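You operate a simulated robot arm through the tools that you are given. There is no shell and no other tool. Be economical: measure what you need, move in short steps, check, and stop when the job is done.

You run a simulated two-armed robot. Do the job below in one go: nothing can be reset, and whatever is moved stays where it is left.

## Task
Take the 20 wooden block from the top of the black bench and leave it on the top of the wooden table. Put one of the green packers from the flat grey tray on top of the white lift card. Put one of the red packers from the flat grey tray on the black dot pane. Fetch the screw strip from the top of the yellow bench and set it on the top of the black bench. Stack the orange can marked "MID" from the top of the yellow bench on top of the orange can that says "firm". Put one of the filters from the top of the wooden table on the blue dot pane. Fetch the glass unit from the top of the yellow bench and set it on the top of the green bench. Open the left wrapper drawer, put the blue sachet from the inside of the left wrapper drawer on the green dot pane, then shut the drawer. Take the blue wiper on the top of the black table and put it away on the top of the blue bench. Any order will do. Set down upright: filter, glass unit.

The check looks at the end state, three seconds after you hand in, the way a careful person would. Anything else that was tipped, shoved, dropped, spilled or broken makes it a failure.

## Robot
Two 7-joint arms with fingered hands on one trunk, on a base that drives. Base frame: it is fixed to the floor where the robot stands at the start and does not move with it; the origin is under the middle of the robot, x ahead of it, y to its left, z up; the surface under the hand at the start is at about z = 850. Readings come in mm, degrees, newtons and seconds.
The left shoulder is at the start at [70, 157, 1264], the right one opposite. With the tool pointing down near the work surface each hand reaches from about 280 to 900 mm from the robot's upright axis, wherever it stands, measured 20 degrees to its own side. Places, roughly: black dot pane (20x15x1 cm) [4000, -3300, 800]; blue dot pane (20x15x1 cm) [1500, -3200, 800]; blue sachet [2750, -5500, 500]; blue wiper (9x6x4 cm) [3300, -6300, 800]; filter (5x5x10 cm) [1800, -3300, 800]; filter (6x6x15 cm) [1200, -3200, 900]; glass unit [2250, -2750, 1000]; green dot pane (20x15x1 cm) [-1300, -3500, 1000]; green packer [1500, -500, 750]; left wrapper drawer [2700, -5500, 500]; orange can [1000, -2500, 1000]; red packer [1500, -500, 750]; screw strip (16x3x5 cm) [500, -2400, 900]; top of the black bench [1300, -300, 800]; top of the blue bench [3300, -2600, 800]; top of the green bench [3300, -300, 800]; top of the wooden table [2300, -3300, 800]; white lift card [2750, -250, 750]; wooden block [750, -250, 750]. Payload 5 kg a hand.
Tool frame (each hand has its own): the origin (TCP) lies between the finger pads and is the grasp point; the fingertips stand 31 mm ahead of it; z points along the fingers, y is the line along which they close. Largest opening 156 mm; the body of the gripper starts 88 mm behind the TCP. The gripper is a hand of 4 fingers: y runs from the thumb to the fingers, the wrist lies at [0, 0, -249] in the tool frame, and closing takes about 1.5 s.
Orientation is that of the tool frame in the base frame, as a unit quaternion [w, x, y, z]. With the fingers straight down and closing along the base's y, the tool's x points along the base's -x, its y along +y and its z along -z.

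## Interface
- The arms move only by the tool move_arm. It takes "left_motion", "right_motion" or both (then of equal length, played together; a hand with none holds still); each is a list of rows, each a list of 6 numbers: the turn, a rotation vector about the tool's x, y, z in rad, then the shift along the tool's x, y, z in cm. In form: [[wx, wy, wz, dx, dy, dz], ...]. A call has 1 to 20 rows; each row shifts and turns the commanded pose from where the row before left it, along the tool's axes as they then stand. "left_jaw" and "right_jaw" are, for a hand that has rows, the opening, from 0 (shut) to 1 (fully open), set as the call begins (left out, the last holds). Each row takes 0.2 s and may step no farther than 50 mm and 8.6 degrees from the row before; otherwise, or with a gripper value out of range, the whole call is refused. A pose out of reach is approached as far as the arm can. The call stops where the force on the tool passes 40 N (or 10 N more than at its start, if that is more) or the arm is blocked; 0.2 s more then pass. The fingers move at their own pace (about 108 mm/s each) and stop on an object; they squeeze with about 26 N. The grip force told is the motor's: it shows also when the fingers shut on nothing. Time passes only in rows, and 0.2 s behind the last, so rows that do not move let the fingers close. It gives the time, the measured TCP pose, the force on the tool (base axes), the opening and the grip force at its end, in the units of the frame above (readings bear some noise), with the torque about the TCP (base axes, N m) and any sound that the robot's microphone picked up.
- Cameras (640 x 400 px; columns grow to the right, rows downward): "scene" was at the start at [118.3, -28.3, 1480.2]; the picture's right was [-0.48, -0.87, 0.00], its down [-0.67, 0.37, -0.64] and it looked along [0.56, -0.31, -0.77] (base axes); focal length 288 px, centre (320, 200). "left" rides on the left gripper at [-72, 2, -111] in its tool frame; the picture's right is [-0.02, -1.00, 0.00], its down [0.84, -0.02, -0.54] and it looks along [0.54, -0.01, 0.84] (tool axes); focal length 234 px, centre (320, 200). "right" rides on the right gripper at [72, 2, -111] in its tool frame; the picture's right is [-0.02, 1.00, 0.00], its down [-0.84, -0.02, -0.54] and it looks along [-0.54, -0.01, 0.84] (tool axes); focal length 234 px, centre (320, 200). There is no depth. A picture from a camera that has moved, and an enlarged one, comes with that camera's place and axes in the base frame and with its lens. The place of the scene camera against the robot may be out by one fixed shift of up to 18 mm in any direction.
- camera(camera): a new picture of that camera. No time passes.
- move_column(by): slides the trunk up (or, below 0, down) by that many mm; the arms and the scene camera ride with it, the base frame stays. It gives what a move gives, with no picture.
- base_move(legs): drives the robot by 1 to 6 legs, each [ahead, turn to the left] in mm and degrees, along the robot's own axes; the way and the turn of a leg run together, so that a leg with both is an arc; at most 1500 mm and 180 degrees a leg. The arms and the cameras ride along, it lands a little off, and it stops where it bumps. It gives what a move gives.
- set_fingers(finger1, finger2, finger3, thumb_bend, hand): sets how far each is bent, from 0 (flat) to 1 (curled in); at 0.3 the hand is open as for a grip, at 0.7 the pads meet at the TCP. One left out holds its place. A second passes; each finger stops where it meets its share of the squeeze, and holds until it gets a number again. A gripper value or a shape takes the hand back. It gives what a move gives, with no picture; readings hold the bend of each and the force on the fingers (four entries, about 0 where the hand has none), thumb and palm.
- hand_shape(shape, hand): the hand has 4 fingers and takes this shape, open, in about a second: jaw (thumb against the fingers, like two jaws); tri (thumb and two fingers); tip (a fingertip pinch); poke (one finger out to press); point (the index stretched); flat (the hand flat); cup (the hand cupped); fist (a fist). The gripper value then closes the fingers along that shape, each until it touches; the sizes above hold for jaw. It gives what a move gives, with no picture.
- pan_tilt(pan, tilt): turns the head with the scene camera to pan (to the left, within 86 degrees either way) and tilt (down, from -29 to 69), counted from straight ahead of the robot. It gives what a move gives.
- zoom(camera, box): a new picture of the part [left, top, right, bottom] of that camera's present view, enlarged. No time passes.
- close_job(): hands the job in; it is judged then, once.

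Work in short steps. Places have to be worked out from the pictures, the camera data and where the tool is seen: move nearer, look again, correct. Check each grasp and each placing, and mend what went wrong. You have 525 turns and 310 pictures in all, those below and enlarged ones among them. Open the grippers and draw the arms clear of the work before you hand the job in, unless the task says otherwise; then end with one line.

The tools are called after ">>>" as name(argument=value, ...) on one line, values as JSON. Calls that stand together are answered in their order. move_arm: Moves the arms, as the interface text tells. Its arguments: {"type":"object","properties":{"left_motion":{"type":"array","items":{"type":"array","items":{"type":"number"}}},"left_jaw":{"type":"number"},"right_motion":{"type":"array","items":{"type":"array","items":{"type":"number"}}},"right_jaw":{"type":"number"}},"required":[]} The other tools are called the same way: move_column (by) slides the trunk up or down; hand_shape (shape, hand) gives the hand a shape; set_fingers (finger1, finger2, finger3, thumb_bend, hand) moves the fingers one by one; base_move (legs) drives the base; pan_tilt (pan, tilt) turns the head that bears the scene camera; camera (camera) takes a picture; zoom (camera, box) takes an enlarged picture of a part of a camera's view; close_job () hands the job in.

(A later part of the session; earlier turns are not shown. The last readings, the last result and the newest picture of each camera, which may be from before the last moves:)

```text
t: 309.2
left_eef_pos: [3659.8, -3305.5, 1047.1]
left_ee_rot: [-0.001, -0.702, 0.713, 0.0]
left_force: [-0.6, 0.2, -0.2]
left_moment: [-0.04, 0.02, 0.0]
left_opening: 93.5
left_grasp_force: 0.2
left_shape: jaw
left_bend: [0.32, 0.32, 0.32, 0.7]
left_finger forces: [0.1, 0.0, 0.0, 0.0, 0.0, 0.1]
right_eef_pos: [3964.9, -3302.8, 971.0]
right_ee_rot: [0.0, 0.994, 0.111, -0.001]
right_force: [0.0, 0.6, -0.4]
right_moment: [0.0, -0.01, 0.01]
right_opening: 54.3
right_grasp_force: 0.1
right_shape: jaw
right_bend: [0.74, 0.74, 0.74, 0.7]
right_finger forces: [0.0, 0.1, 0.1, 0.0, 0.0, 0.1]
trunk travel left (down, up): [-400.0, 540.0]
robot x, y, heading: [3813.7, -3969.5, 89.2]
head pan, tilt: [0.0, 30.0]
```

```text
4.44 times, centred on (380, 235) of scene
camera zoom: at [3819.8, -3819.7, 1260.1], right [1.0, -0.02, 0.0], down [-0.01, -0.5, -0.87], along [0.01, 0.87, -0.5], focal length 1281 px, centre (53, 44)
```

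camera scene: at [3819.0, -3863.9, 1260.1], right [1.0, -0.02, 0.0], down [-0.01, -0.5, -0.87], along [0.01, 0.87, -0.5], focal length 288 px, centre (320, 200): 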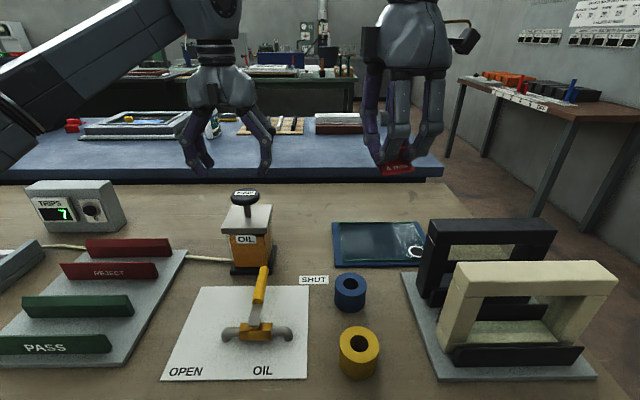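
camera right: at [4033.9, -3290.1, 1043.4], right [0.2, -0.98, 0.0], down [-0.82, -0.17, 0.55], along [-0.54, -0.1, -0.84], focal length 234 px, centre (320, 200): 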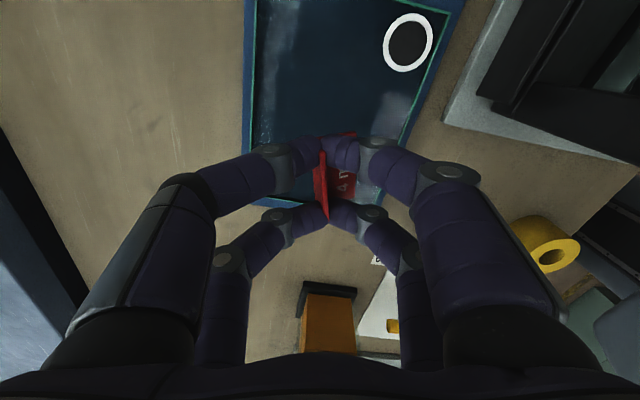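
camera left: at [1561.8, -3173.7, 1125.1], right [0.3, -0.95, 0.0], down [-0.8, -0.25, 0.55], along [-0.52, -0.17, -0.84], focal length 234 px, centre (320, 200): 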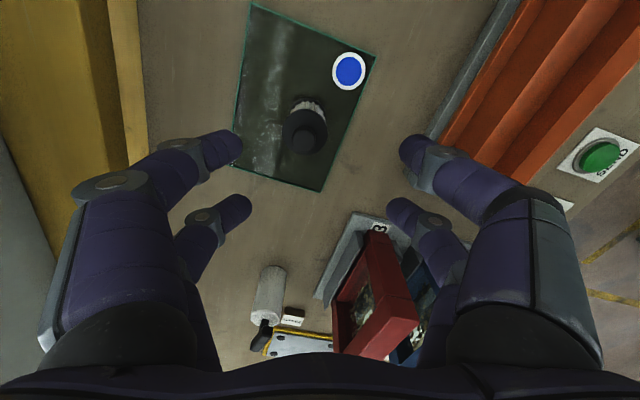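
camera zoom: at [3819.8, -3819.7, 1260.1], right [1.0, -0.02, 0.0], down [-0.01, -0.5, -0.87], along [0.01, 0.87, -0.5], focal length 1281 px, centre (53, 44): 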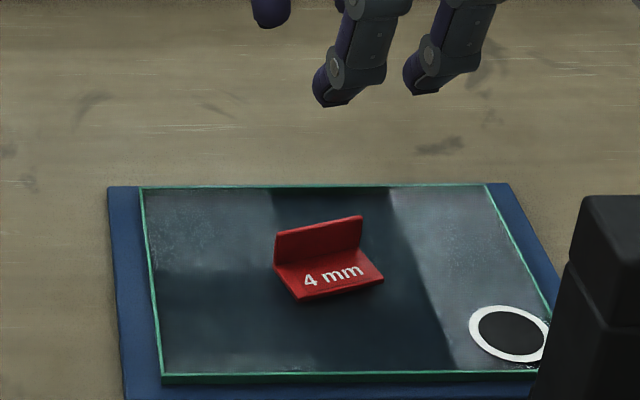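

The red packer is on the black-dot pane. Next the wrapper drawer: I raise and straighten the right hand, back off and turn to face south at x≈2700.

>>> move_arm(right_motion=[[0, 0, 0, -1, 3, -4], [0, 0, 0, -1, 3, -4], [0, 0, 0, -1, 3, -3], [0, 0, 0.145, 0, 0, 0], [0, 0, 0.145, 0, 0, 0], [0, 0, 0.145, 0, 0, 0], [0, 0, 0.145, 0, 0, 0], [0, 0, 0.145, 0, 0, 0], [0, 0, 0.145, 0, 0, 0], [0, 0, 0.145, 0, 0, 0], [0, 0, 0.145, 0, 0, 0], [0, 0, 0.145, 0, 0, 0], [0, 0, 0.145, 0, 0, 0], [0, 0, 0.145, 0, 0, 0], [0, 0, 0.145, 0, 0, 0], [0, 0, 0.05, 0, 0, 0], [0, 0, 0, 0, 0, 0]])

>>> base_move(legs=[[-330, 0], [0, 91], [1100, 0], [0, 90]])

>>> pan_tilt(pan=0, tilt=25)

>>> camera(camera="scene")

```text
refused: row 1 steps farther than a row can; nothing moved
```

```text
t: 324.3
left_eef_pos: [2878.0, -4960.2, 1046.9]
left_ee_rot: [0.001, 0.704, 0.71, -0.001]
left_force: [-0.2, 0.3, -0.6]
left_moment: [0.02, -0.02, 0.02]
left_opening: 93.6
left_grasp_force: 0.1
left_shape: jaw
left_bend: [0.32, 0.32, 0.32, 0.7]
left_finger forces: [0.0, 0.0, 0.0, 0.0, 0.0, 0.0]
right_eef_pos: [2571.7, -4968.8, 971.1]
right_ee_rot: [0.001, -0.121, 0.993, -0.001]
right_force: [-0.2, 0.8, -0.3]
right_moment: [0.03, 0.02, 0.02]
right_opening: 54.3
right_grasp_force: 0.1
right_shape: jaw
right_bend: [0.74, 0.74, 0.74, 0.7]
right_finger forces: [0.0, 0.1, 0.0, 0.0, 0.0, 0.0]
trunk travel left (down, up): [-400.0, 540.0]
robot x, y, heading: [2704.9, -4299.5, -89.5]
head pan, tilt: [0.0, 30.0]
```

```text
t: 325.0
left_eef_pos: [2877.1, -4959.2, 1046.9]
left_ee_rot: [0.0, 0.703, 0.711, 0.0]
left_force: [0.1, 1.0, -0.2]
left_moment: [-0.04, -0.01, 0.0]
left_opening: 93.3
left_grasp_force: 0.0
left_shape: jaw
left_bend: [0.32, 0.32, 0.32, 0.7]
left_finger forces: [0.0, 0.0, 0.1, 0.0, 0.0, 0.0]
right_eef_pos: [2571.3, -4968.5, 971.6]
right_ee_rot: [0.001, -0.122, 0.993, -0.001]
right_force: [0.0, -0.1, 0.1]
right_moment: [-0.01, -0.03, 0.01]
right_opening: 54.4
right_grasp_force: 0.0
right_shape: jaw
right_bend: [0.74, 0.74, 0.74, 0.7]
right_finger forces: [0.1, 0.1, 0.0, 0.0, 0.0, 0.1]
trunk travel left (down, up): [-400.0, 540.0]
robot x, y, heading: [2708.7, -4298.2, -89.6]
head pan, tilt: [0.0, 25.0]
```

```text
206 pictures are left
camera scene: at [2707.2, -4432.8, 1268.1], right [-1.0, -0.01, 0.0], down [0.0, 0.42, -0.91], along [0.01, -0.91, -0.42], focal length 288 px, centre (320, 200)
```

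scene: 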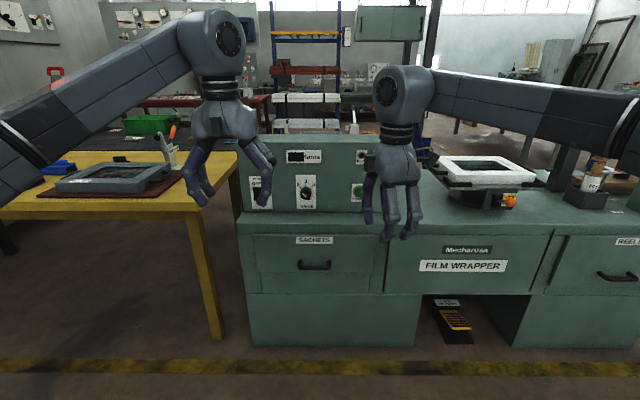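

That arm move was refused (step too long) while the base moved; nothing bumped by the readings. The left drawer is "SACHETS", handle at about (2744, −5400, 510). I straighten the right hand and lower the trunk 300 mm.

>>> move_arm(right_motion=[[0, 0, 0.145, 0, 0, 0], [0, 0, 0.145, 0, 0, 0], [0, 0, 0.145, 0, 0, 0], [0, 0, 0.145, 0, 0, 0], [0, 0, 0.145, 0, 0, 0], [0, 0, 0.145, 0, 0, 0], [0, 0, 0.145, 0, 0, 0], [0, 0, 0.145, 0, 0, 0], [0, 0, 0.145, 0, 0, 0], [0, 0, 0.05, 4, 0, 0], [0, 0, 0, 4, 3, 0], [0, 0, 0, 4, 3, -1], [0, 0, 0, 4, 0, -3], [0, 0, 0, 4, 0, -3], [0, 0, 0, 0, 0, 0]])

>>> move_column(by=-300)

>>> pan_tilt(pan=0, tilt=10)

>>> camera(camera="scene")

```text
refused: row 12 steps farther than a row can; nothing moved
```

```text
t: 328.0
left_eef_pos: [2877.0, -4958.3, 746.9]
left_ee_rot: [0.0, 0.704, 0.711, 0.0]
left_force: [-0.2, 0.6, -0.3]
left_moment: [-0.02, -0.02, 0.0]
left_opening: 93.4
left_grasp_force: 0.0
left_shape: jaw
left_bend: [0.32, 0.32, 0.32, 0.7]
left_finger forces: [0.1, 0.1, 0.0, 0.0, 0.0, 0.0]
right_eef_pos: [2571.8, -4968.3, 671.6]
right_ee_rot: [0.001, -0.122, 0.993, -0.001]
right_force: [-0.1, 0.4, 1.0]
right_moment: [-0.01, 0.04, -0.01]
right_opening: 54.6
right_grasp_force: 0.1
right_shape: jaw
right_bend: [0.74, 0.74, 0.74, 0.7]
right_finger forces: [0.0, 0.1, 0.0, 0.0, 0.0, 0.0]
trunk travel left (down, up): [-100.0, 840.0]
robot x, y, heading: [2706.9, -4297.6, -89.6]
head pan, tilt: [0.0, 25.0]
```

```text
t: 328.8
left_eef_pos: [2876.8, -4959.0, 746.8]
left_ee_rot: [0.0, 0.704, 0.71, 0.0]
left_force: [0.3, 0.1, -0.8]
left_moment: [0.02, -0.02, -0.01]
left_opening: 93.5
left_grasp_force: 0.0
left_shape: jaw
left_bend: [0.32, 0.32, 0.32, 0.7]
left_finger forces: [0.0, 0.0, 0.1, 0.0, 0.0, 0.1]
right_eef_pos: [2571.0, -4968.0, 672.0]
right_ee_rot: [0.002, -0.122, 0.993, -0.001]
right_force: [-0.5, -0.1, 0.6]
right_moment: [0.03, 0.0, 0.0]
right_opening: 54.3
right_grasp_force: 0.0
right_shape: jaw
right_bend: [0.74, 0.74, 0.74, 0.7]
right_finger forces: [0.0, 0.1, 0.0, 0.0, 0.1, 0.0]
trunk travel left (down, up): [-100.0, 840.0]
robot x, y, heading: [2704.5, -4298.1, -89.7]
head pan, tilt: [0.0, 10.0]
```

```text
205 pictures are left
camera scene: at [2707.2, -4433.6, 992.4], right [-1.0, -0.01, 0.0], down [0.0, 0.17, -0.98], along [0.01, -0.98, -0.17], focal length 288 px, centre (320, 200)
```

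scene: 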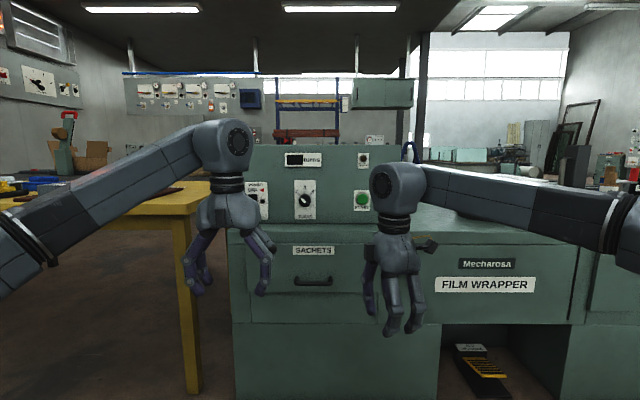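

Handle triangulates to about (2740, −5405, 528). I straighten the right hand (smaller steps) and pitch the left hand to point forward with the closing axis vertical.

>>> move_arm(right_motion=[[0, 0, 0.145, 0, 0, 0], [0, 0, 0.145, 0, 0, 0], [0, 0, 0.145, 0, 0, 0], [0, 0, 0.145, 0, 0, 0], [0, 0, 0.145, 0, 0, 0], [0, 0, 0.145, 0, 0, 0], [0, 0, 0.145, 0, 0, 0], [0, 0, 0.145, 0, 0, 0], [0, 0, 0.145, 0, 0, 0], [0, 0, 0, 3.5, -2, 0], [0, 0, 0, 3.5, -2, 0], [0, 0, 0, 3.5, -2, 0], [0, 0, 0, 0, 0, 0]], left_motion=[[0, -0.145, 0, 0, 0, 0], [0, -0.145, 0, 0, 0, 0], [0, -0.145, 0, 0, 0, 0], [0, -0.145, 0, 0, 0, 0], [0, -0.145, 0, 0, 0, 0], [0, -0.145, 0, 0, 0, 0], [0, -0.145, 0, 0, 0, 0], [0, -0.145, 0, 0, 0, 0], [0, -0.145, 0, 0, 0, 0], [0, -0.145, 0, 0, 0, 0], [0, -0.121, 0, 0, 0, 0], [0, 0, 0, 0, 0, 0], [0, 0, 0, 0, 0, 0]])

>>> camera(camera="left")

```text
t: 331.6
left_eef_pos: [2877.9, -4959.0, 746.8]
left_ee_rot: [0.503, 0.497, 0.502, -0.498]
left_force: [0.3, 0.8, 0.1]
left_moment: [-0.03, -0.01, 0.02]
left_opening: 93.6
left_grasp_force: 0.1
left_shape: jaw
left_bend: [0.32, 0.32, 0.32, 0.7]
left_finger forces: [0.0, 0.0, 0.0, 0.0, 0.0, 0.0]
right_eef_pos: [2467.8, -4905.9, 672.3]
right_ee_rot: [0.002, 0.504, 0.864, 0.0]
right_force: [0.0, -0.2, 0.1]
right_moment: [-0.02, -0.01, 0.01]
right_opening: 54.4
right_grasp_force: 0.1
right_shape: jaw
right_bend: [0.74, 0.74, 0.74, 0.7]
right_finger forces: [0.0, 0.0, 0.1, 0.1, 0.0, 0.0]
trunk travel left (down, up): [-100.0, 840.0]
robot x, y, heading: [2706.4, -4299.0, -89.6]
head pan, tilt: [0.0, 10.0]
```

```text
204 pictures are left
camera left: at [2877.7, -4848.7, 817.8], right [-1.0, -0.01, 0.02], down [-0.03, 0.54, -0.84], along [-0.01, -0.84, -0.54], focal length 234 px, centre (320, 200)
```

left: 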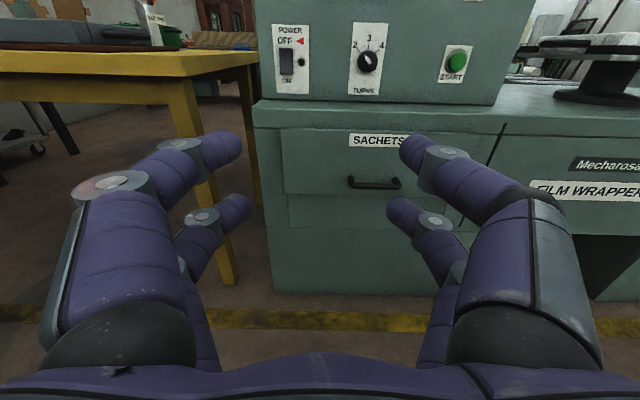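

Great view of the SACHETS handle. Now roll the left hand 90° so the jaw closes vertically.

>>> move_arm(left_motion=[[0, 0, 0.145, 0, 0, 0], [0, 0, 0.145, 0, 0, 0], [0, 0, 0.145, 0, 0, 0], [0, 0, 0.145, 0, 0, 0], [0, 0, 0.145, 0, 0, 0], [0, 0, 0.145, 0, 0, 0], [0, 0, 0.145, 0, 0, 0], [0, 0, 0.145, 0, 0, 0], [0, 0, 0.145, 0, 0, 0], [0, 0, 0.145, 0, 0, 0], [0, 0, 0.121, 0, 0, 0], [0, 0, 0, 0, 0, 0]])

>>> camera(camera="left")

```text
t: 334.2
left_eef_pos: [2876.4, -4959.0, 746.6]
left_ee_rot: [0.707, 0.707, 0.002, 0.003]
left_force: [0.1, 0.5, -0.8]
left_moment: [-0.01, -0.02, 0.0]
left_opening: 93.8
left_grasp_force: 0.0
left_shape: jaw
left_bend: [0.32, 0.32, 0.32, 0.7]
left_finger forces: [0.0, 0.0, 0.1, 0.0, 0.0, 0.0]
right_eef_pos: [2467.1, -4907.3, 671.2]
right_ee_rot: [0.002, 0.506, 0.862, -0.001]
right_force: [-0.3, 0.0, 0.4]
right_moment: [-0.03, 0.01, 0.01]
right_opening: 54.1
right_grasp_force: 0.1
right_shape: jaw
right_bend: [0.74, 0.74, 0.74, 0.7]
right_finger forces: [0.0, 0.0, 0.0, 0.0, 0.0, 0.1]
trunk travel left (down, up): [-100.0, 840.0]
robot x, y, heading: [2706.3, -4302.6, -89.7]
head pan, tilt: [0.0, 10.0]
```

```text
203 pictures are left
camera left: at [2803.4, -4849.7, 747.0], right [-0.02, 0.0, -1.0], down [0.83, 0.55, -0.02], along [0.55, -0.83, -0.01], focal length 234 px, centre (320, 200)
```

left: 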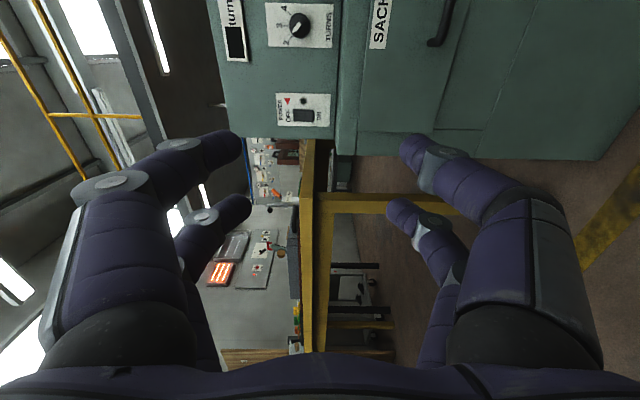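

Orientation works (tool y up, z toward the desk). I lower to z≈523, shift to x≈2735, then check the view.

>>> move_arm(left_motion=[[0, 0, 0, -2, -4, 0], [0, 0, 0, -2, -4, 0], [0, 0, 0, -2, -4, 0], [0, 0, 0, -2, -4, 0], [0, 0, 0, -3, -3, 0], [0, 0, 0, -3, -3.4, 0], [0, 0, 0, 0, 0, 0]])

>>> camera(camera="left")

```text
t: 335.8
left_eef_pos: [2738.7, -4959.9, 523.0]
left_ee_rot: [0.707, 0.707, 0.004, 0.003]
left_force: [0.3, -1.1, -0.4]
left_moment: [0.02, -0.01, -0.01]
left_opening: 93.7
left_grasp_force: 0.0
left_shape: jaw
left_bend: [0.32, 0.32, 0.32, 0.7]
left_finger forces: [0.1, 0.0, 0.1, 0.1, 0.1, 0.0]
right_eef_pos: [2468.0, -4907.0, 671.5]
right_ee_rot: [0.002, 0.505, 0.863, 0.0]
right_force: [0.7, 0.4, 0.6]
right_moment: [0.02, 0.01, -0.02]
right_opening: 54.2
right_grasp_force: 0.2
right_shape: jaw
right_bend: [0.74, 0.74, 0.74, 0.7]
right_finger forces: [0.1, 0.0, 0.0, 0.0, 0.0, 0.0]
trunk travel left (down, up): [-100.0, 840.0]
robot x, y, heading: [2702.8, -4298.9, -89.4]
head pan, tilt: [0.0, 10.0]
```

```text
202 pictures are left
camera left: at [2664.1, -4850.3, 524.2], right [-0.02, 0.0, -1.0], down [0.83, 0.55, -0.02], along [0.55, -0.83, -0.01], focal length 234 px, centre (320, 200)
```

left: 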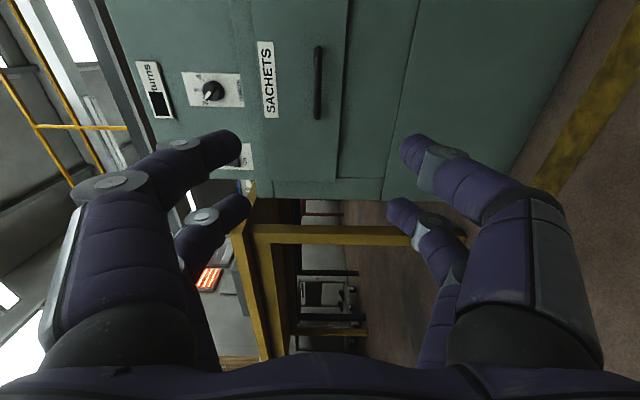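

Handle at (2730, −5403, 528). Adjust slightly and drive 375 mm ahead so the fingertips stop short of it.

>>> move_arm(left_motion=[[0, 0, 0, -0.9, 0.5, 0], [0, 0, 0, 0, 0, 0]])

>>> base_move(legs=[[375, 0]])

>>> camera(camera="left")

```text
t: 336.4
left_eef_pos: [2728.7, -4959.5, 528.7]
left_ee_rot: [0.707, 0.707, 0.003, 0.003]
left_force: [0.1, 0.1, 1.0]
left_moment: [-0.02, 0.0, 0.0]
left_opening: 93.6
left_grasp_force: 0.1
left_shape: jaw
left_bend: [0.32, 0.32, 0.32, 0.7]
left_finger forces: [0.0, 0.0, 0.1, 0.0, 0.0, 0.1]
right_eef_pos: [2468.1, -4907.3, 671.4]
right_ee_rot: [0.002, 0.506, 0.862, -0.001]
right_force: [-0.1, 0.0, -0.2]
right_moment: [0.01, 0.01, -0.02]
right_opening: 54.4
right_grasp_force: 0.1
right_shape: jaw
right_bend: [0.74, 0.74, 0.74, 0.7]
right_finger forces: [0.0, 0.1, 0.0, 0.1, 0.1, 0.0]
trunk travel left (down, up): [-100.0, 840.0]
robot x, y, heading: [2703.1, -4295.9, -89.5]
head pan, tilt: [0.0, 10.0]
```

```text
t: 338.8
left_eef_pos: [2727.0, -5335.8, 528.3]
left_ee_rot: [0.707, 0.708, 0.002, 0.002]
left_force: [-0.3, 0.3, 0.1]
left_moment: [0.0, 0.02, 0.03]
left_opening: 93.7
left_grasp_force: 0.0
left_shape: jaw
left_bend: [0.32, 0.32, 0.32, 0.7]
left_finger forces: [0.0, 0.1, 0.0, 0.1, 0.0, 0.0]
right_eef_pos: [2467.4, -5279.7, 671.1]
right_ee_rot: [0.001, 0.508, 0.862, 0.0]
right_force: [-0.1, -0.7, 0.3]
right_moment: [-0.02, -0.01, 0.01]
right_opening: 54.2
right_grasp_force: 0.1
right_shape: jaw
right_bend: [0.74, 0.74, 0.74, 0.7]
right_finger forces: [0.0, 0.0, 0.0, 0.0, 0.1, 0.0]
trunk travel left (down, up): [-100.0, 840.0]
robot x, y, heading: [2705.1, -4673.0, -89.9]
head pan, tilt: [0.0, 10.0]
```

```text
201 pictures are left
camera left: at [2654.5, -5225.3, 528.7], right [-0.02, 0.0, -1.0], down [0.84, 0.55, -0.02], along [0.55, -0.84, -0.01], focal length 234 px, centre (320, 200)
```

left: 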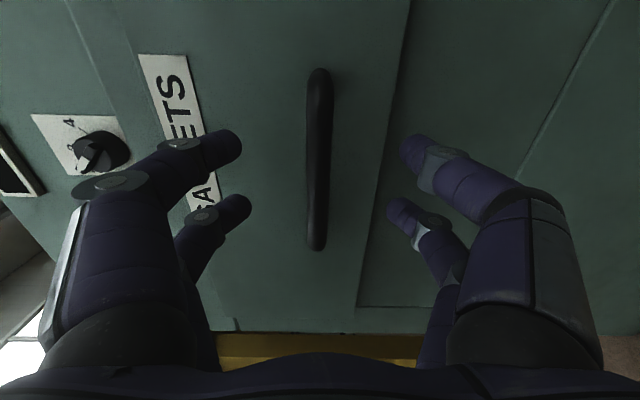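

Handle is centred between the fingers at y≈−5400. Advance 45 mm and close.

>>> move_arm(left_motion=[[0, 0, 0, 0.2, 0, 2.5], [0, 0, 0, 0, 0, 2], [0, 0, 0, 0, 0, 0]])

>>> move_arm(left_motion=[[0, 0, 0, 0, 0, 0], [0, 0, 0, 0, 0, 0], [0, 0, 0, 0, 0, 0], [0, 0, 0, 0, 0, 0], [0, 0, 0, 0, 0, 0], [0, 0, 0, 0, 0, 0]], left_jaw=0)

>>> camera(camera="left")

```text
t: 339.7
left_eef_pos: [2730.3, -5376.4, 525.6]
left_ee_rot: [0.706, 0.708, 0.001, 0.003]
left_force: [0.6, 19.8, 0.2]
left_moment: [-1.15, 0.14, -0.04]
left_opening: 93.7
left_grasp_force: 0.1
left_shape: jaw
left_bend: [0.72, 0.72, 0.32, 0.7]
left_finger forces: [10.7, 8.4, 0.0, 0.0, 0.1, 0.1]
right_eef_pos: [2467.1, -5277.7, 671.7]
right_ee_rot: [0.002, 0.508, 0.861, 0.0]
right_force: [-1.0, -1.0, 0.4]
right_moment: [0.0, 0.0, 0.02]
right_opening: 53.9
right_grasp_force: 0.0
right_shape: jaw
right_bend: [0.74, 0.74, 0.74, 0.7]
right_finger forces: [0.0, 0.0, 0.0, 0.1, 0.0, 0.0]
trunk travel left (down, up): [-100.0, 840.0]
robot x, y, heading: [2708.5, -4671.0, -89.9]
head pan, tilt: [0.0, 10.0]
stopped in row 3 (left hand): the force on the tool passed its limit at 41 N (the readings are from after the stop); the commanded pose is now the measured one
```

```text
t: 340.5
left_eef_pos: [2730.1, -5372.2, 513.6]
left_ee_rot: [0.696, 0.718, 0.0, 0.002]
left_force: [-0.8, -0.6, -21.0]
left_moment: [1.52, 0.56, -0.08]
left_opening: 12.9
left_grasp_force: 26.0
left_shape: jaw
left_bend: [0.76, 0.77, 0.52, 0.73]
left_finger forces: [0.0, 13.6, 39.3, 0.0, 0.0, 0.1]
right_eef_pos: [2467.7, -5281.0, 670.1]
right_ee_rot: [0.002, 0.508, 0.861, 0.001]
right_force: [-0.1, 0.8, -0.4]
right_moment: [-0.01, -0.01, 0.0]
right_opening: 54.6
right_grasp_force: 0.1
right_shape: jaw
right_bend: [0.74, 0.74, 0.74, 0.7]
right_finger forces: [0.1, 0.1, 0.0, 0.1, 0.0, 0.0]
trunk travel left (down, up): [-100.0, 840.0]
robot x, y, heading: [2711.5, -4674.7, -90.0]
head pan, tilt: [0.0, 10.0]
stopped in row 4 (left hand): the force on the tool passed its limit at 41 N (the readings are from after the stop); the commanded pose is now the measured one
```

```text
200 pictures are left
camera left: at [2657.7, -5262.5, 517.0], right [-0.02, 0.03, -1.0], down [0.84, 0.55, 0.0], along [0.55, -0.84, -0.04], focal length 234 px, centre (320, 200)
```

left: 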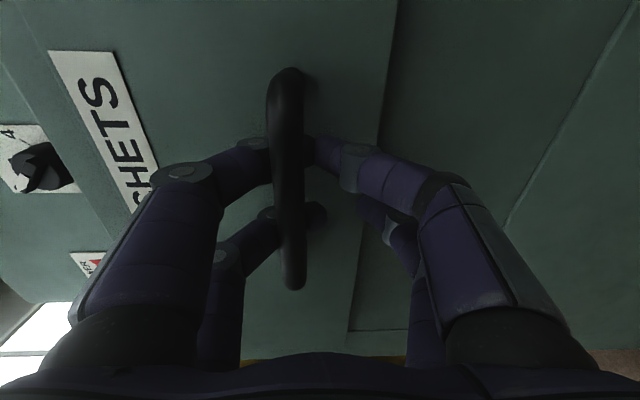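

The fingers passed behind the bar: it's nearer (y≈−5365). I reopen, re-centre at (2732, −5360, 528) level, and close on the bar.

>>> move_arm(left_motion=[[0, 0, 0, 0, 0, 0], [0, 0, 0, 0, 0, 0], [0, 0, 0, 0, 0, 0], [0, 0, 0, 0, 0, 0], [0, 0, 0, 0, 0, -1.2], [-0.02, 0, 0, 0, 1.4, 0], [0, 0, 0, 0, 0, 0]], left_jaw=0.5)

>>> camera(camera="left")

```text
t: 342.1
left_eef_pos: [2730.9, -5362.3, 533.6]
left_ee_rot: [0.708, 0.706, 0.0, 0.001]
left_force: [0.2, 0.2, -0.1]
left_moment: [-0.01, 0.03, -0.02]
left_opening: 77.8
left_grasp_force: 0.1
left_shape: jaw
left_bend: [0.73, 0.73, 0.73, 0.7]
left_finger forces: [0.0, 0.0, 0.0, 0.1, 0.1, 0.0]
right_eef_pos: [2467.6, -5277.7, 670.9]
right_ee_rot: [0.002, 0.508, 0.862, -0.001]
right_force: [-1.2, -0.6, 0.2]
right_moment: [0.0, -0.05, -0.01]
right_opening: 54.1
right_grasp_force: 0.0
right_shape: jaw
right_bend: [0.74, 0.74, 0.74, 0.7]
right_finger forces: [0.0, 0.0, 0.0, 0.0, 0.0, 0.0]
trunk travel left (down, up): [-100.0, 840.0]
robot x, y, heading: [2708.5, -4678.8, -89.7]
head pan, tilt: [0.0, 10.0]
```

```text
199 pictures are left
camera left: at [2657.1, -5252.1, 533.8], right [-0.02, 0.0, -1.0], down [0.84, 0.55, -0.02], along [0.55, -0.84, -0.01], focal length 234 px, centre (320, 200)
```

left: 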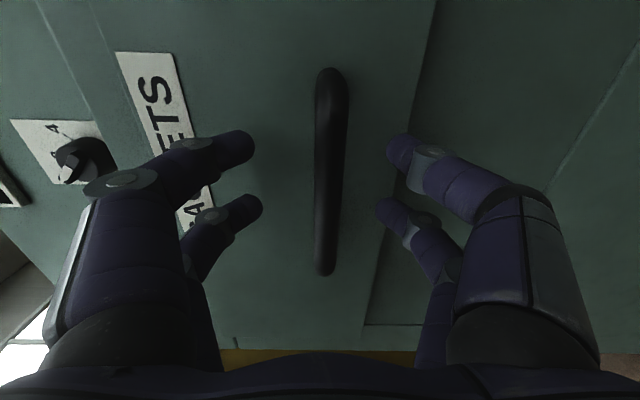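

Centred. Lower 4 mm and close on the bar.

>>> move_arm(left_motion=[[0, 0, 0, 0, -0.4, 0], [0, 0, 0, 0, 0, 0], [0, 0, 0, 0, 0, 0], [0, 0, 0, 0, 0, 0], [0, 0, 0, 0, 0, 0], [0, 0, 0, 0, 0, 0]], left_jaw=0)

>>> camera(camera="left")

```text
t: 343.5
left_eef_pos: [2729.7, -5361.8, 528.7]
left_ee_rot: [0.708, 0.707, 0.0, 0.002]
left_force: [0.5, -0.9, -3.0]
left_moment: [0.04, -0.08, 0.05]
left_opening: 0.0
left_grasp_force: 26.1
left_shape: jaw
left_bend: [0.7, 0.7, 0.7, 0.7]
left_finger forces: [0.1, 0.1, 0.0, 0.0, 0.1, 0.0]
right_eef_pos: [2468.1, -5280.3, 671.4]
right_ee_rot: [0.001, 0.507, 0.862, 0.0]
right_force: [-0.1, -0.1, -0.2]
right_moment: [-0.03, 0.03, -0.01]
right_opening: 54.1
right_grasp_force: 0.0
right_shape: jaw
right_bend: [0.74, 0.74, 0.74, 0.7]
right_finger forces: [0.1, 0.1, 0.0, 0.1, 0.1, 0.2]
trunk travel left (down, up): [-100.0, 840.0]
robot x, y, heading: [2709.1, -4676.2, -89.9]
head pan, tilt: [0.0, 10.0]
```

```text
198 pictures are left
camera left: at [2657.1, -5252.2, 529.3], right [-0.02, 0.0, -1.0], down [0.84, 0.55, -0.02], along [0.55, -0.84, -0.01], focal length 234 px, centre (320, 200)
```

left: 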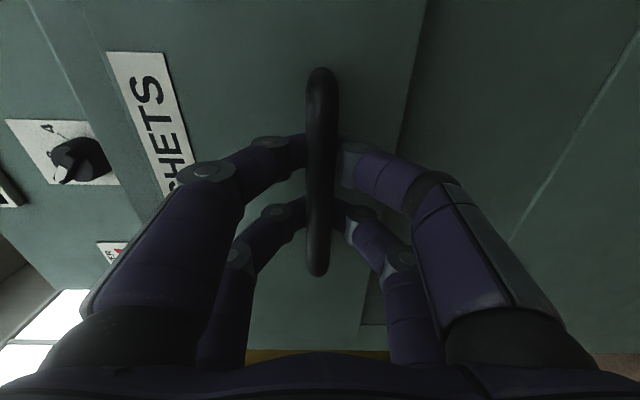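

The closed fingers hook around the bar. Pull back gently.

>>> move_arm(left_motion=[[0, 0, 0, 0, 0, -2], [0, 0, 0, 0, 0, -2], [0, 0, 0, 0, 0, -2], [0, 0, 0, 0, 0, -2], [0, 0, 0, 0, 0, 0]])

>>> camera(camera="left")

```text
t: 344.7
left_eef_pos: [2728.8, -5282.5, 529.2]
left_ee_rot: [0.708, 0.706, 0.0, 0.001]
left_force: [-0.4, -0.3, -0.8]
left_moment: [-0.01, -0.03, -0.03]
left_opening: 0.0
left_grasp_force: 26.2
left_shape: jaw
left_bend: [0.7, 0.7, 0.7, 0.7]
left_finger forces: [0.0, 0.0, 0.1, 0.0, 0.0, 0.0]
right_eef_pos: [2466.4, -5279.2, 672.5]
right_ee_rot: [0.002, 0.508, 0.861, -0.001]
right_force: [-0.3, -0.3, -0.4]
right_moment: [-0.01, 0.01, 0.0]
right_opening: 54.1
right_grasp_force: 0.1
right_shape: jaw
right_bend: [0.74, 0.74, 0.74, 0.7]
right_finger forces: [0.0, 0.0, 0.1, 0.0, 0.0, 0.1]
trunk travel left (down, up): [-100.0, 840.0]
robot x, y, heading: [2707.7, -4672.7, -89.9]
head pan, tilt: [0.0, 10.0]
```

```text
197 pictures are left
camera left: at [2656.1, -5172.0, 529.7], right [-0.02, 0.0, -1.0], down [0.84, 0.55, -0.02], along [0.55, -0.84, -0.01], focal length 234 px, centre (320, 200)
```

left: 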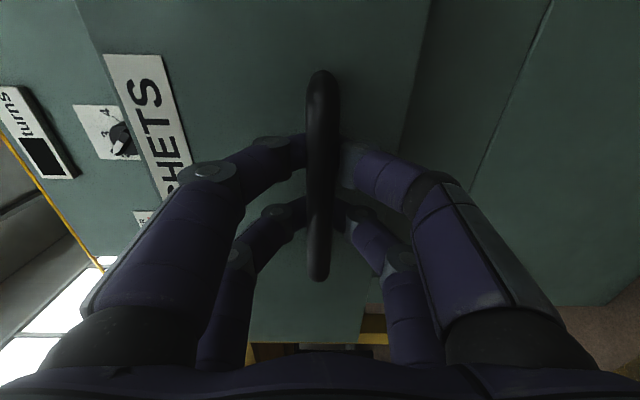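

The drawer follows. Pull another 200 mm.

>>> move_arm(left_motion=[[0, 0, 0, 0, 0, -2], [0, 0, 0, 0, 0, -2], [0, 0, 0, 0, 0, -2], [0, 0, 0, 0, 0, -2], [0, 0, 0, 0, 0, -2], [0, 0, 0, 0, 0, -2], [0, 0, 0, 0, 0, -2], [0, 0, 0, 0, 0, -2], [0, 0, 0, 0, 0, -2], [0, 0, 0, 0, 0, 0]])

>>> pan_tilt(pan=5, tilt=45)

>>> camera(camera="scene")

```text
t: 345.5
left_eef_pos: [2730.2, -5232.4, 528.2]
left_ee_rot: [0.709, 0.705, 0.001, 0.003]
left_force: [0.5, -13.0, -5.5]
left_moment: [-0.03, -0.21, 0.08]
left_opening: 0.0
left_grasp_force: 25.8
left_shape: jaw
left_bend: [0.7, 0.7, 0.7, 0.7]
left_finger forces: [0.1, 0.1, 0.1, 0.0, 0.1, 0.0]
right_eef_pos: [2464.9, -5274.5, 669.7]
right_ee_rot: [-0.004, 0.506, 0.863, 0.006]
right_force: [-4.0, 13.2, 4.7]
right_moment: [0.25, -0.13, 0.62]
right_opening: 56.1
right_grasp_force: 0.1
right_shape: jaw
right_bend: [0.74, 0.73, 0.74, 0.7]
right_finger forces: [0.0, 13.3, 0.0, 0.1, 0.0, 0.0]
trunk travel left (down, up): [-100.0, 840.0]
robot x, y, heading: [2706.4, -4670.4, -90.0]
head pan, tilt: [0.0, 10.0]
stopped in row 3 (left hand): the force on the tool passed its limit at 52 N (the readings are from after the stop); the commanded pose is now the measured one
```

```text
t: 346.5
left_eef_pos: [2728.7, -5231.9, 529.7]
left_ee_rot: [0.709, 0.705, 0.001, 0.003]
left_force: [1.4, -22.4, -9.0]
left_moment: [-0.01, -0.22, -0.02]
left_opening: 0.0
left_grasp_force: 26.3
left_shape: jaw
left_bend: [0.7, 0.7, 0.7, 0.7]
left_finger forces: [0.1, 0.0, 0.1, 0.0, 0.0, 0.0]
right_eef_pos: [2464.2, -5274.0, 669.5]
right_ee_rot: [-0.004, 0.507, 0.862, 0.005]
right_force: [-7.7, 20.9, 6.9]
right_moment: [0.48, -0.11, 1.01]
right_opening: 56.4
right_grasp_force: 0.1
right_shape: jaw
right_bend: [0.74, 0.73, 0.74, 0.7]
right_finger forces: [0.0, 21.3, 0.0, 0.0, 0.0, 0.0]
trunk travel left (down, up): [-100.0, 840.0]
robot x, y, heading: [2706.7, -4672.9, -89.9]
head pan, tilt: [5.0, 45.0]
```

```text
196 pictures are left
camera scene: at [2714.7, -4795.6, 937.6], right [-1.0, -0.09, 0.0], down [-0.06, 0.7, -0.71], along [0.06, -0.7, -0.71], focal length 288 px, centre (320, 200)
```

scene: 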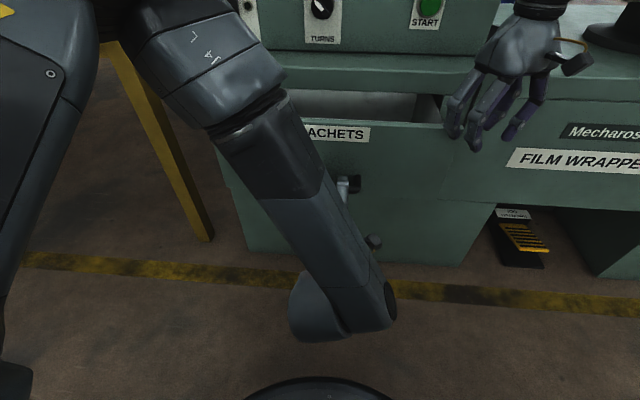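

The drawer touched the right hand. I raise the right hand out of the way.

>>> move_arm(right_motion=[[0, 0, 0, 0, 0, -3], [0, 0, 0, 0, 0, -4.5], [0, 0, 0, 0, 0, -4.5], [0, 0, 0, 0, 0, -4.5], [0, 0, 0, 4, 0, 0], [0, 0, 0, 4, 0, 0], [0, 0, 0, 4, 0, 0], [0, 0, 0, 4, 0, 0], [0, 0, 0, 0, 0, 0]])

>>> camera(camera="scene")

```text
t: 348.5
left_eef_pos: [2730.0, -5232.4, 531.2]
left_ee_rot: [0.709, 0.705, 0.0, 0.003]
left_force: [0.7, -0.2, -0.5]
left_moment: [0.01, 0.0, 0.03]
left_opening: 0.0
left_grasp_force: 25.7
left_shape: jaw
left_bend: [0.7, 0.7, 0.7, 0.7]
left_finger forces: [0.1, 0.1, 0.0, 0.1, 0.1, 0.0]
right_eef_pos: [2387.0, -5137.7, 837.4]
right_ee_rot: [-0.004, 0.506, 0.862, 0.005]
right_force: [0.2, -0.3, -0.7]
right_moment: [-0.02, 0.01, -0.05]
right_opening: 54.4
right_grasp_force: 0.1
right_shape: jaw
right_bend: [0.74, 0.73, 0.74, 0.7]
right_finger forces: [0.1, 0.1, 0.1, 0.0, 0.1, 0.1]
trunk travel left (down, up): [-100.0, 840.0]
robot x, y, heading: [2705.7, -4677.8, -89.8]
head pan, tilt: [5.0, 45.0]
```

```text
195 pictures are left
camera scene: at [2714.9, -4795.6, 937.6], right [-1.0, -0.09, 0.0], down [-0.06, 0.7, -0.71], along [0.06, -0.7, -0.71], focal length 288 px, centre (320, 200)
```

scene: 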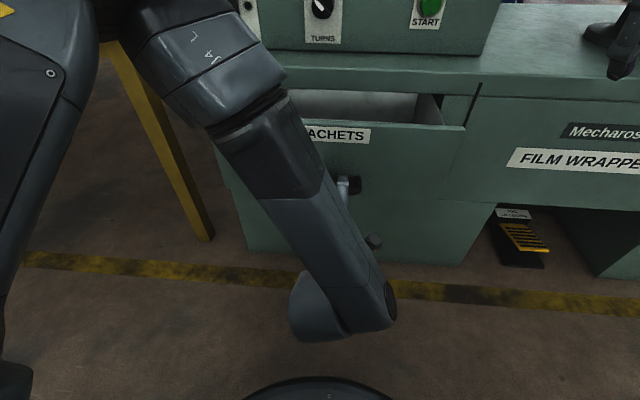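

Clear now. Pull the drawer another 160 mm.

>>> move_arm(left_motion=[[0, 0, 0, 0, 0, -2], [0, 0, 0, 0, 0, -2], [0, 0, 0, 0, 0, -2], [0, 0, 0, 0, 0, -2], [0, 0, 0, 0, 0, -2], [0, 0, 0, 0, 0, -2], [0, 0, 0, 0, 0, -2], [0, 0, 0, 0, 0, -2], [0, 0, 0, 0, 0, 0]])

>>> camera(camera="scene")

```text
t: 350.5
left_eef_pos: [2747.3, -5101.2, 541.2]
left_ee_rot: [0.717, 0.695, 0.044, 0.014]
left_force: [-1.8, 0.6, -34.7]
left_moment: [0.05, -0.67, -0.06]
left_opening: 0.1
left_grasp_force: 25.7
left_shape: jaw
left_bend: [0.7, 0.7, 0.7, 0.64]
left_finger forces: [0.1, 0.1, 0.8, 0.1, 27.9, 0.0]
right_eef_pos: [2387.3, -5139.8, 835.3]
right_ee_rot: [-0.005, 0.506, 0.862, 0.006]
right_force: [0.6, -0.4, 0.2]
right_moment: [-0.02, -0.01, 0.02]
right_opening: 54.7
right_grasp_force: 0.1
right_shape: jaw
right_bend: [0.74, 0.73, 0.74, 0.7]
right_finger forces: [0.0, 0.0, 0.0, 0.0, 0.0, 0.0]
trunk travel left (down, up): [-100.0, 840.0]
robot x, y, heading: [2706.0, -4676.3, -89.9]
head pan, tilt: [5.0, 45.0]
```

```text
194 pictures are left
camera scene: at [2714.9, -4797.2, 936.7], right [-1.0, -0.09, 0.0], down [-0.06, 0.71, -0.71], along [0.06, -0.7, -0.71], focal length 288 px, centre (320, 200)
```

scene: 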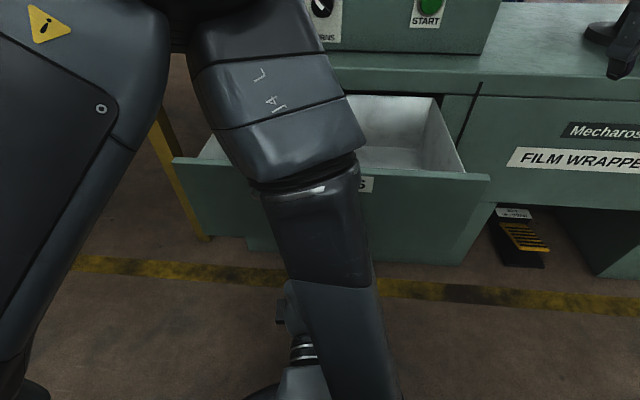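

Drawer is open ~260 mm. I open the hand, back off the handle, and raise the arm.

>>> move_arm(left_motion=[[0, 0, 0, 0, 0, 0.3], [0, 0, 0, 0, 0, 0], [0, 0, 0, 0, 0, 0], [0, 0, 0, 0, 0, 0], [0, 0, 0, 0, 0, 0], [0, 0, 0, 0, 0, -2.5], [0, 0, 0, 0, 0, -2.5], [0, 0, 0, 0, 0, -2.5], [0, 0, 0, 0, 0, 0]], left_jaw=0.6)

>>> camera(camera="left")

```text
t: 352.1
left_eef_pos: [2784.8, -5099.9, 554.3]
left_ee_rot: [0.726, 0.679, 0.076, 0.073]
left_force: [-0.6, 0.0, 0.4]
left_moment: [-0.01, 0.02, 0.0]
left_opening: 93.1
left_grasp_force: 0.1
left_shape: jaw
left_bend: [0.32, 0.32, 0.32, 0.7]
left_finger forces: [0.0, 0.1, 0.0, 0.1, 0.3, 0.0]
left hand out of reach, approached as far as the arm can: row 6, 7, 8
right_eef_pos: [2387.7, -5137.3, 836.7]
right_ee_rot: [-0.004, 0.505, 0.863, 0.005]
right_force: [0.2, 0.4, -0.3]
right_moment: [-0.01, -0.03, 0.02]
right_opening: 54.3
right_grasp_force: 0.0
right_shape: jaw
right_bend: [0.74, 0.73, 0.74, 0.7]
right_finger forces: [0.0, 0.1, 0.0, 0.0, 0.1, 0.0]
trunk travel left (down, up): [-100.0, 840.0]
robot x, y, heading: [2707.9, -4673.4, -90.0]
head pan, tilt: [5.0, 45.0]
stopped in row 8 (left hand): the arm was blocked; the commanded pose is now the measured one
```

```text
193 pictures are left
camera left: at [2690.5, -5007.0, 549.7], right [-0.02, -0.07, -1.0], down [0.71, 0.71, -0.06], along [0.71, -0.71, 0.03], focal length 234 px, centre (320, 200)
```

left: 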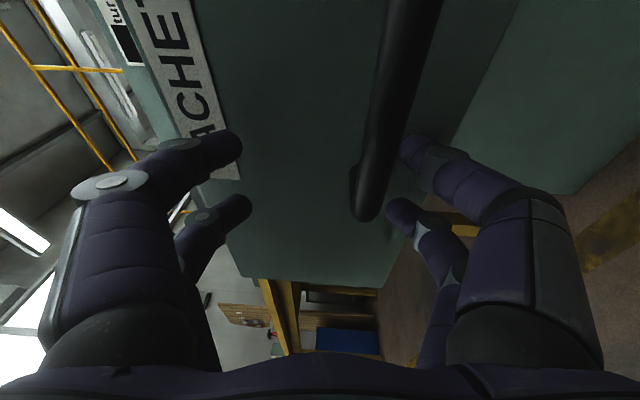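

The arm can't retract more; I back the base 200 mm to slip the hand off the handle.

>>> base_move(legs=[[-200, 0]])

>>> camera(camera="scene")

```text
t: 353.7
left_eef_pos: [2784.9, -4898.3, 556.6]
left_ee_rot: [0.727, 0.679, 0.077, 0.074]
left_force: [0.3, 0.6, -0.2]
left_moment: [-0.01, -0.04, -0.01]
left_opening: 93.2
left_grasp_force: 0.0
left_shape: jaw
left_bend: [0.32, 0.32, 0.32, 0.7]
left_finger forces: [0.0, 0.0, 0.0, 0.1, 0.0, 0.1]
right_eef_pos: [2387.4, -4934.6, 836.2]
right_ee_rot: [-0.003, 0.506, 0.863, 0.004]
right_force: [-0.1, 0.8, 0.6]
right_moment: [-0.02, 0.0, -0.01]
right_opening: 54.6
right_grasp_force: 0.0
right_shape: jaw
right_bend: [0.74, 0.73, 0.74, 0.7]
right_finger forces: [0.0, 0.0, 0.1, 0.0, 0.1, 0.0]
trunk travel left (down, up): [-100.0, 840.0]
robot x, y, heading: [2709.7, -4472.1, -89.9]
head pan, tilt: [5.0, 45.0]
```

```text
192 pictures are left
camera scene: at [2714.8, -4593.9, 937.7], right [-1.0, -0.09, 0.0], down [-0.06, 0.7, -0.71], along [0.06, -0.7, -0.71], focal length 288 px, centre (320, 200)
```

scene: 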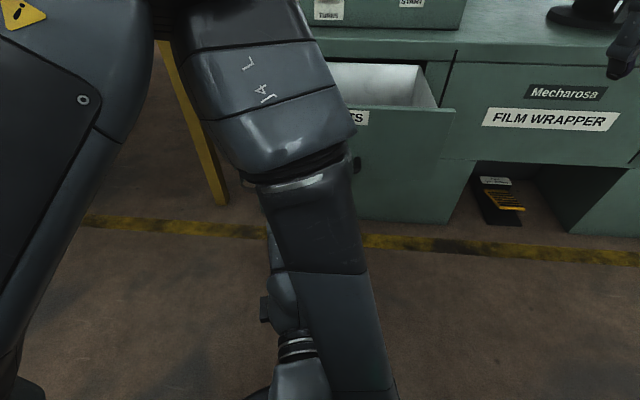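

Drawer stays open. I raise the left hand and bring it back to pointing down.

>>> move_arm(left_motion=[[0, 0, 0, 0, 4, 0], [0, 0, 0, 0, 4, 0], [0, 0, 0, 0, 4, 1], [0, 0, 0, 0, 4, 1], [0, 0, 0, 0, 4, 2], [0, 0, -0.145, 0, 0, 0], [0, 0, -0.145, 0, 0, 0], [0, 0, -0.145, 0, 0, 0], [0, 0, -0.145, 0, 0, 0], [0, 0, -0.145, 0, 0, 0], [0, 0, -0.145, 0, 0, 0], [0, 0, -0.145, 0, 0, 0], [0, 0, -0.145, 0, 0, 0], [0, 0, -0.145, 0, 0, 0], [0, 0, -0.145, 0, 0, 0], [0, 0, -0.121, 0, 0, 0], [0, 0, 0, 0, 0, 0]])

>>> move_arm(left_motion=[[0, 0.145, 0, 0, 0, 0], [0, 0.145, 0, 0, 0, 0], [0, 0.145, 0, 0, 0, 0], [0, 0.145, 0, 0, 0, 0], [0, 0.145, 0, 0, 0, 0], [0, 0.145, 0, 0, 0, 0], [0, 0.145, 0, 0, 0, 0], [0, 0.145, 0, 0, 0, 0], [0, 0.145, 0, 0, 0, 0], [0, 0.145, 0, 0, 0, 0], [0, 0.121, 0, 0, 0, 0], [0, 0, 0, 0, 0, 0]])

>>> camera(camera="scene")

```text
t: 357.3
left_eef_pos: [2774.9, -4932.9, 753.0]
left_ee_rot: [0.564, 0.427, 0.534, -0.463]
left_force: [-0.3, 0.0, -0.5]
left_moment: [-0.01, 0.0, 0.01]
left_opening: 93.6
left_grasp_force: 0.1
left_shape: jaw
left_bend: [0.32, 0.32, 0.32, 0.7]
left_finger forces: [0.0, 0.1, 0.1, 0.1, 0.0, 0.0]
left hand out of reach, approached as far as the arm can: row 2, 3, 4
right_eef_pos: [2387.8, -4936.9, 836.8]
right_ee_rot: [-0.004, 0.506, 0.862, 0.003]
right_force: [1.0, -0.9, 0.1]
right_moment: [0.01, 0.02, 0.03]
right_opening: 54.5
right_grasp_force: 0.1
right_shape: jaw
right_bend: [0.74, 0.73, 0.74, 0.7]
right_finger forces: [0.0, 0.0, 0.1, 0.1, 0.0, 0.0]
trunk travel left (down, up): [-100.0, 840.0]
robot x, y, heading: [2709.2, -4470.0, -89.8]
head pan, tilt: [5.0, 45.0]
```

```text
t: 359.9
left_eef_pos: [2775.5, -4931.9, 752.2]
left_ee_rot: [0.021, 0.628, 0.777, -0.026]
left_force: [-0.8, -0.5, -0.3]
left_moment: [0.02, 0.01, 0.0]
left_opening: 93.7
left_grasp_force: 0.1
left_shape: jaw
left_bend: [0.32, 0.32, 0.32, 0.7]
left_finger forces: [0.0, 0.0, 0.1, 0.1, 0.0, 0.0]
right_eef_pos: [2387.2, -4936.8, 836.7]
right_ee_rot: [-0.004, 0.506, 0.863, 0.004]
right_force: [0.1, 0.4, 0.5]
right_moment: [-0.01, 0.03, -0.01]
right_opening: 54.2
right_grasp_force: 0.1
right_shape: jaw
right_bend: [0.74, 0.73, 0.74, 0.7]
right_finger forces: [0.0, 0.0, 0.1, 0.0, 0.1, 0.0]
trunk travel left (down, up): [-100.0, 840.0]
robot x, y, heading: [2705.3, -4474.2, -90.0]
head pan, tilt: [5.0, 45.0]
```

```text
191 pictures are left
camera scene: at [2714.8, -4594.4, 937.6], right [-1.0, -0.09, 0.0], down [-0.06, 0.7, -0.71], along [0.06, -0.7, -0.71], focal length 288 px, centre (320, 200)
```

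scene: 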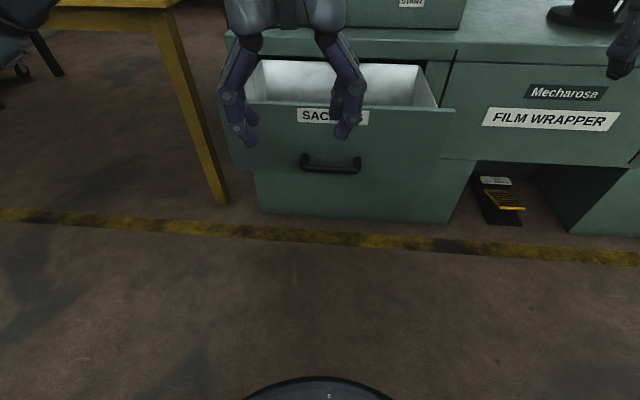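

I raise the trunk 250 mm and look down into the drawer.

>>> move_column(by=250)

>>> base_move(legs=[[180, 0]])

>>> pan_tilt(pan=0, tilt=62)

>>> camera(camera="scene")

```text
t: 362.5
left_eef_pos: [2775.3, -4933.6, 1002.8]
left_ee_rot: [0.022, 0.628, 0.777, -0.024]
left_force: [-0.1, -0.1, 0.0]
left_moment: [0.01, 0.02, -0.03]
left_opening: 93.3
left_grasp_force: 0.1
left_shape: jaw
left_bend: [0.32, 0.32, 0.32, 0.7]
left_finger forces: [0.0, 0.0, 0.0, 0.0, 0.0, 0.0]
right_eef_pos: [2388.0, -4936.8, 1087.3]
right_ee_rot: [-0.004, 0.506, 0.863, 0.005]
right_force: [0.8, -0.2, -0.5]
right_moment: [0.01, 0.01, -0.01]
right_opening: 54.2
right_grasp_force: 0.1
right_shape: jaw
right_bend: [0.74, 0.73, 0.74, 0.7]
right_finger forces: [0.0, 0.0, 0.0, 0.0, 0.1, 0.0]
trunk travel left (down, up): [-350.0, 590.0]
robot x, y, heading: [2708.6, -4470.9, -89.9]
head pan, tilt: [5.0, 45.0]
```

```text
t: 364.0
left_eef_pos: [2775.1, -5114.3, 1003.4]
left_ee_rot: [0.021, 0.628, 0.778, -0.024]
left_force: [-0.5, -0.6, -0.3]
left_moment: [0.03, -0.01, 0.04]
left_opening: 93.7
left_grasp_force: 0.0
left_shape: jaw
left_bend: [0.32, 0.32, 0.32, 0.7]
left_finger forces: [0.0, 0.1, 0.1, 0.1, 0.0, 0.1]
right_eef_pos: [2387.2, -5118.6, 1086.8]
right_ee_rot: [-0.004, 0.507, 0.862, 0.005]
right_force: [0.2, -0.4, 0.1]
right_moment: [0.04, 0.0, -0.02]
right_opening: 54.5
right_grasp_force: 0.1
right_shape: jaw
right_bend: [0.74, 0.73, 0.74, 0.7]
right_finger forces: [0.0, 0.0, 0.1, 0.0, 0.0, 0.0]
trunk travel left (down, up): [-350.0, 590.0]
robot x, y, heading: [2711.0, -4656.7, -90.0]
head pan, tilt: [5.0, 45.0]
```

```text
t: 364.8
left_eef_pos: [2775.5, -5113.6, 1004.6]
left_ee_rot: [0.021, 0.628, 0.777, -0.025]
left_force: [0.1, 0.0, -0.1]
left_moment: [0.01, -0.03, -0.02]
left_opening: 93.8
left_grasp_force: 0.0
left_shape: jaw
left_bend: [0.32, 0.32, 0.32, 0.7]
left_finger forces: [0.1, 0.1, 0.0, 0.0, 0.1, 0.0]
right_eef_pos: [2387.1, -5117.0, 1087.5]
right_ee_rot: [-0.004, 0.507, 0.862, 0.005]
right_force: [-0.6, -0.6, -0.8]
right_moment: [0.02, -0.01, -0.03]
right_opening: 54.7
right_grasp_force: 0.1
right_shape: jaw
right_bend: [0.74, 0.73, 0.74, 0.7]
right_finger forces: [0.1, 0.0, 0.1, 0.1, 0.1, 0.2]
trunk travel left (down, up): [-350.0, 590.0]
robot x, y, heading: [2707.1, -4656.9, -90.1]
head pan, tilt: [0.0, 62.0]
```

```text
190 pictures are left
camera scene: at [2707.7, -4758.5, 1165.9], right [-1.0, 0.0, 0.0], down [0.0, 0.88, -0.47], along [0.0, -0.47, -0.88], focal length 288 px, centre (320, 200)
```

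scene: 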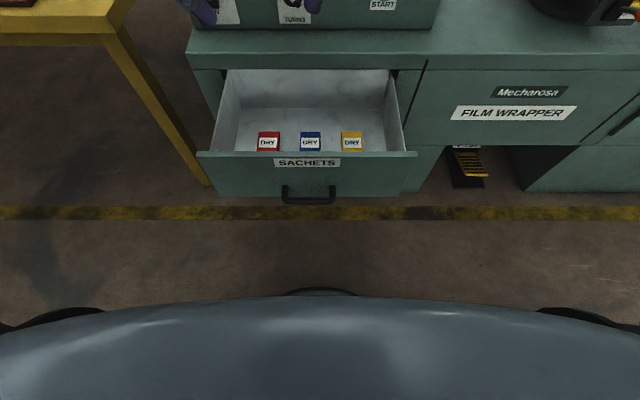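

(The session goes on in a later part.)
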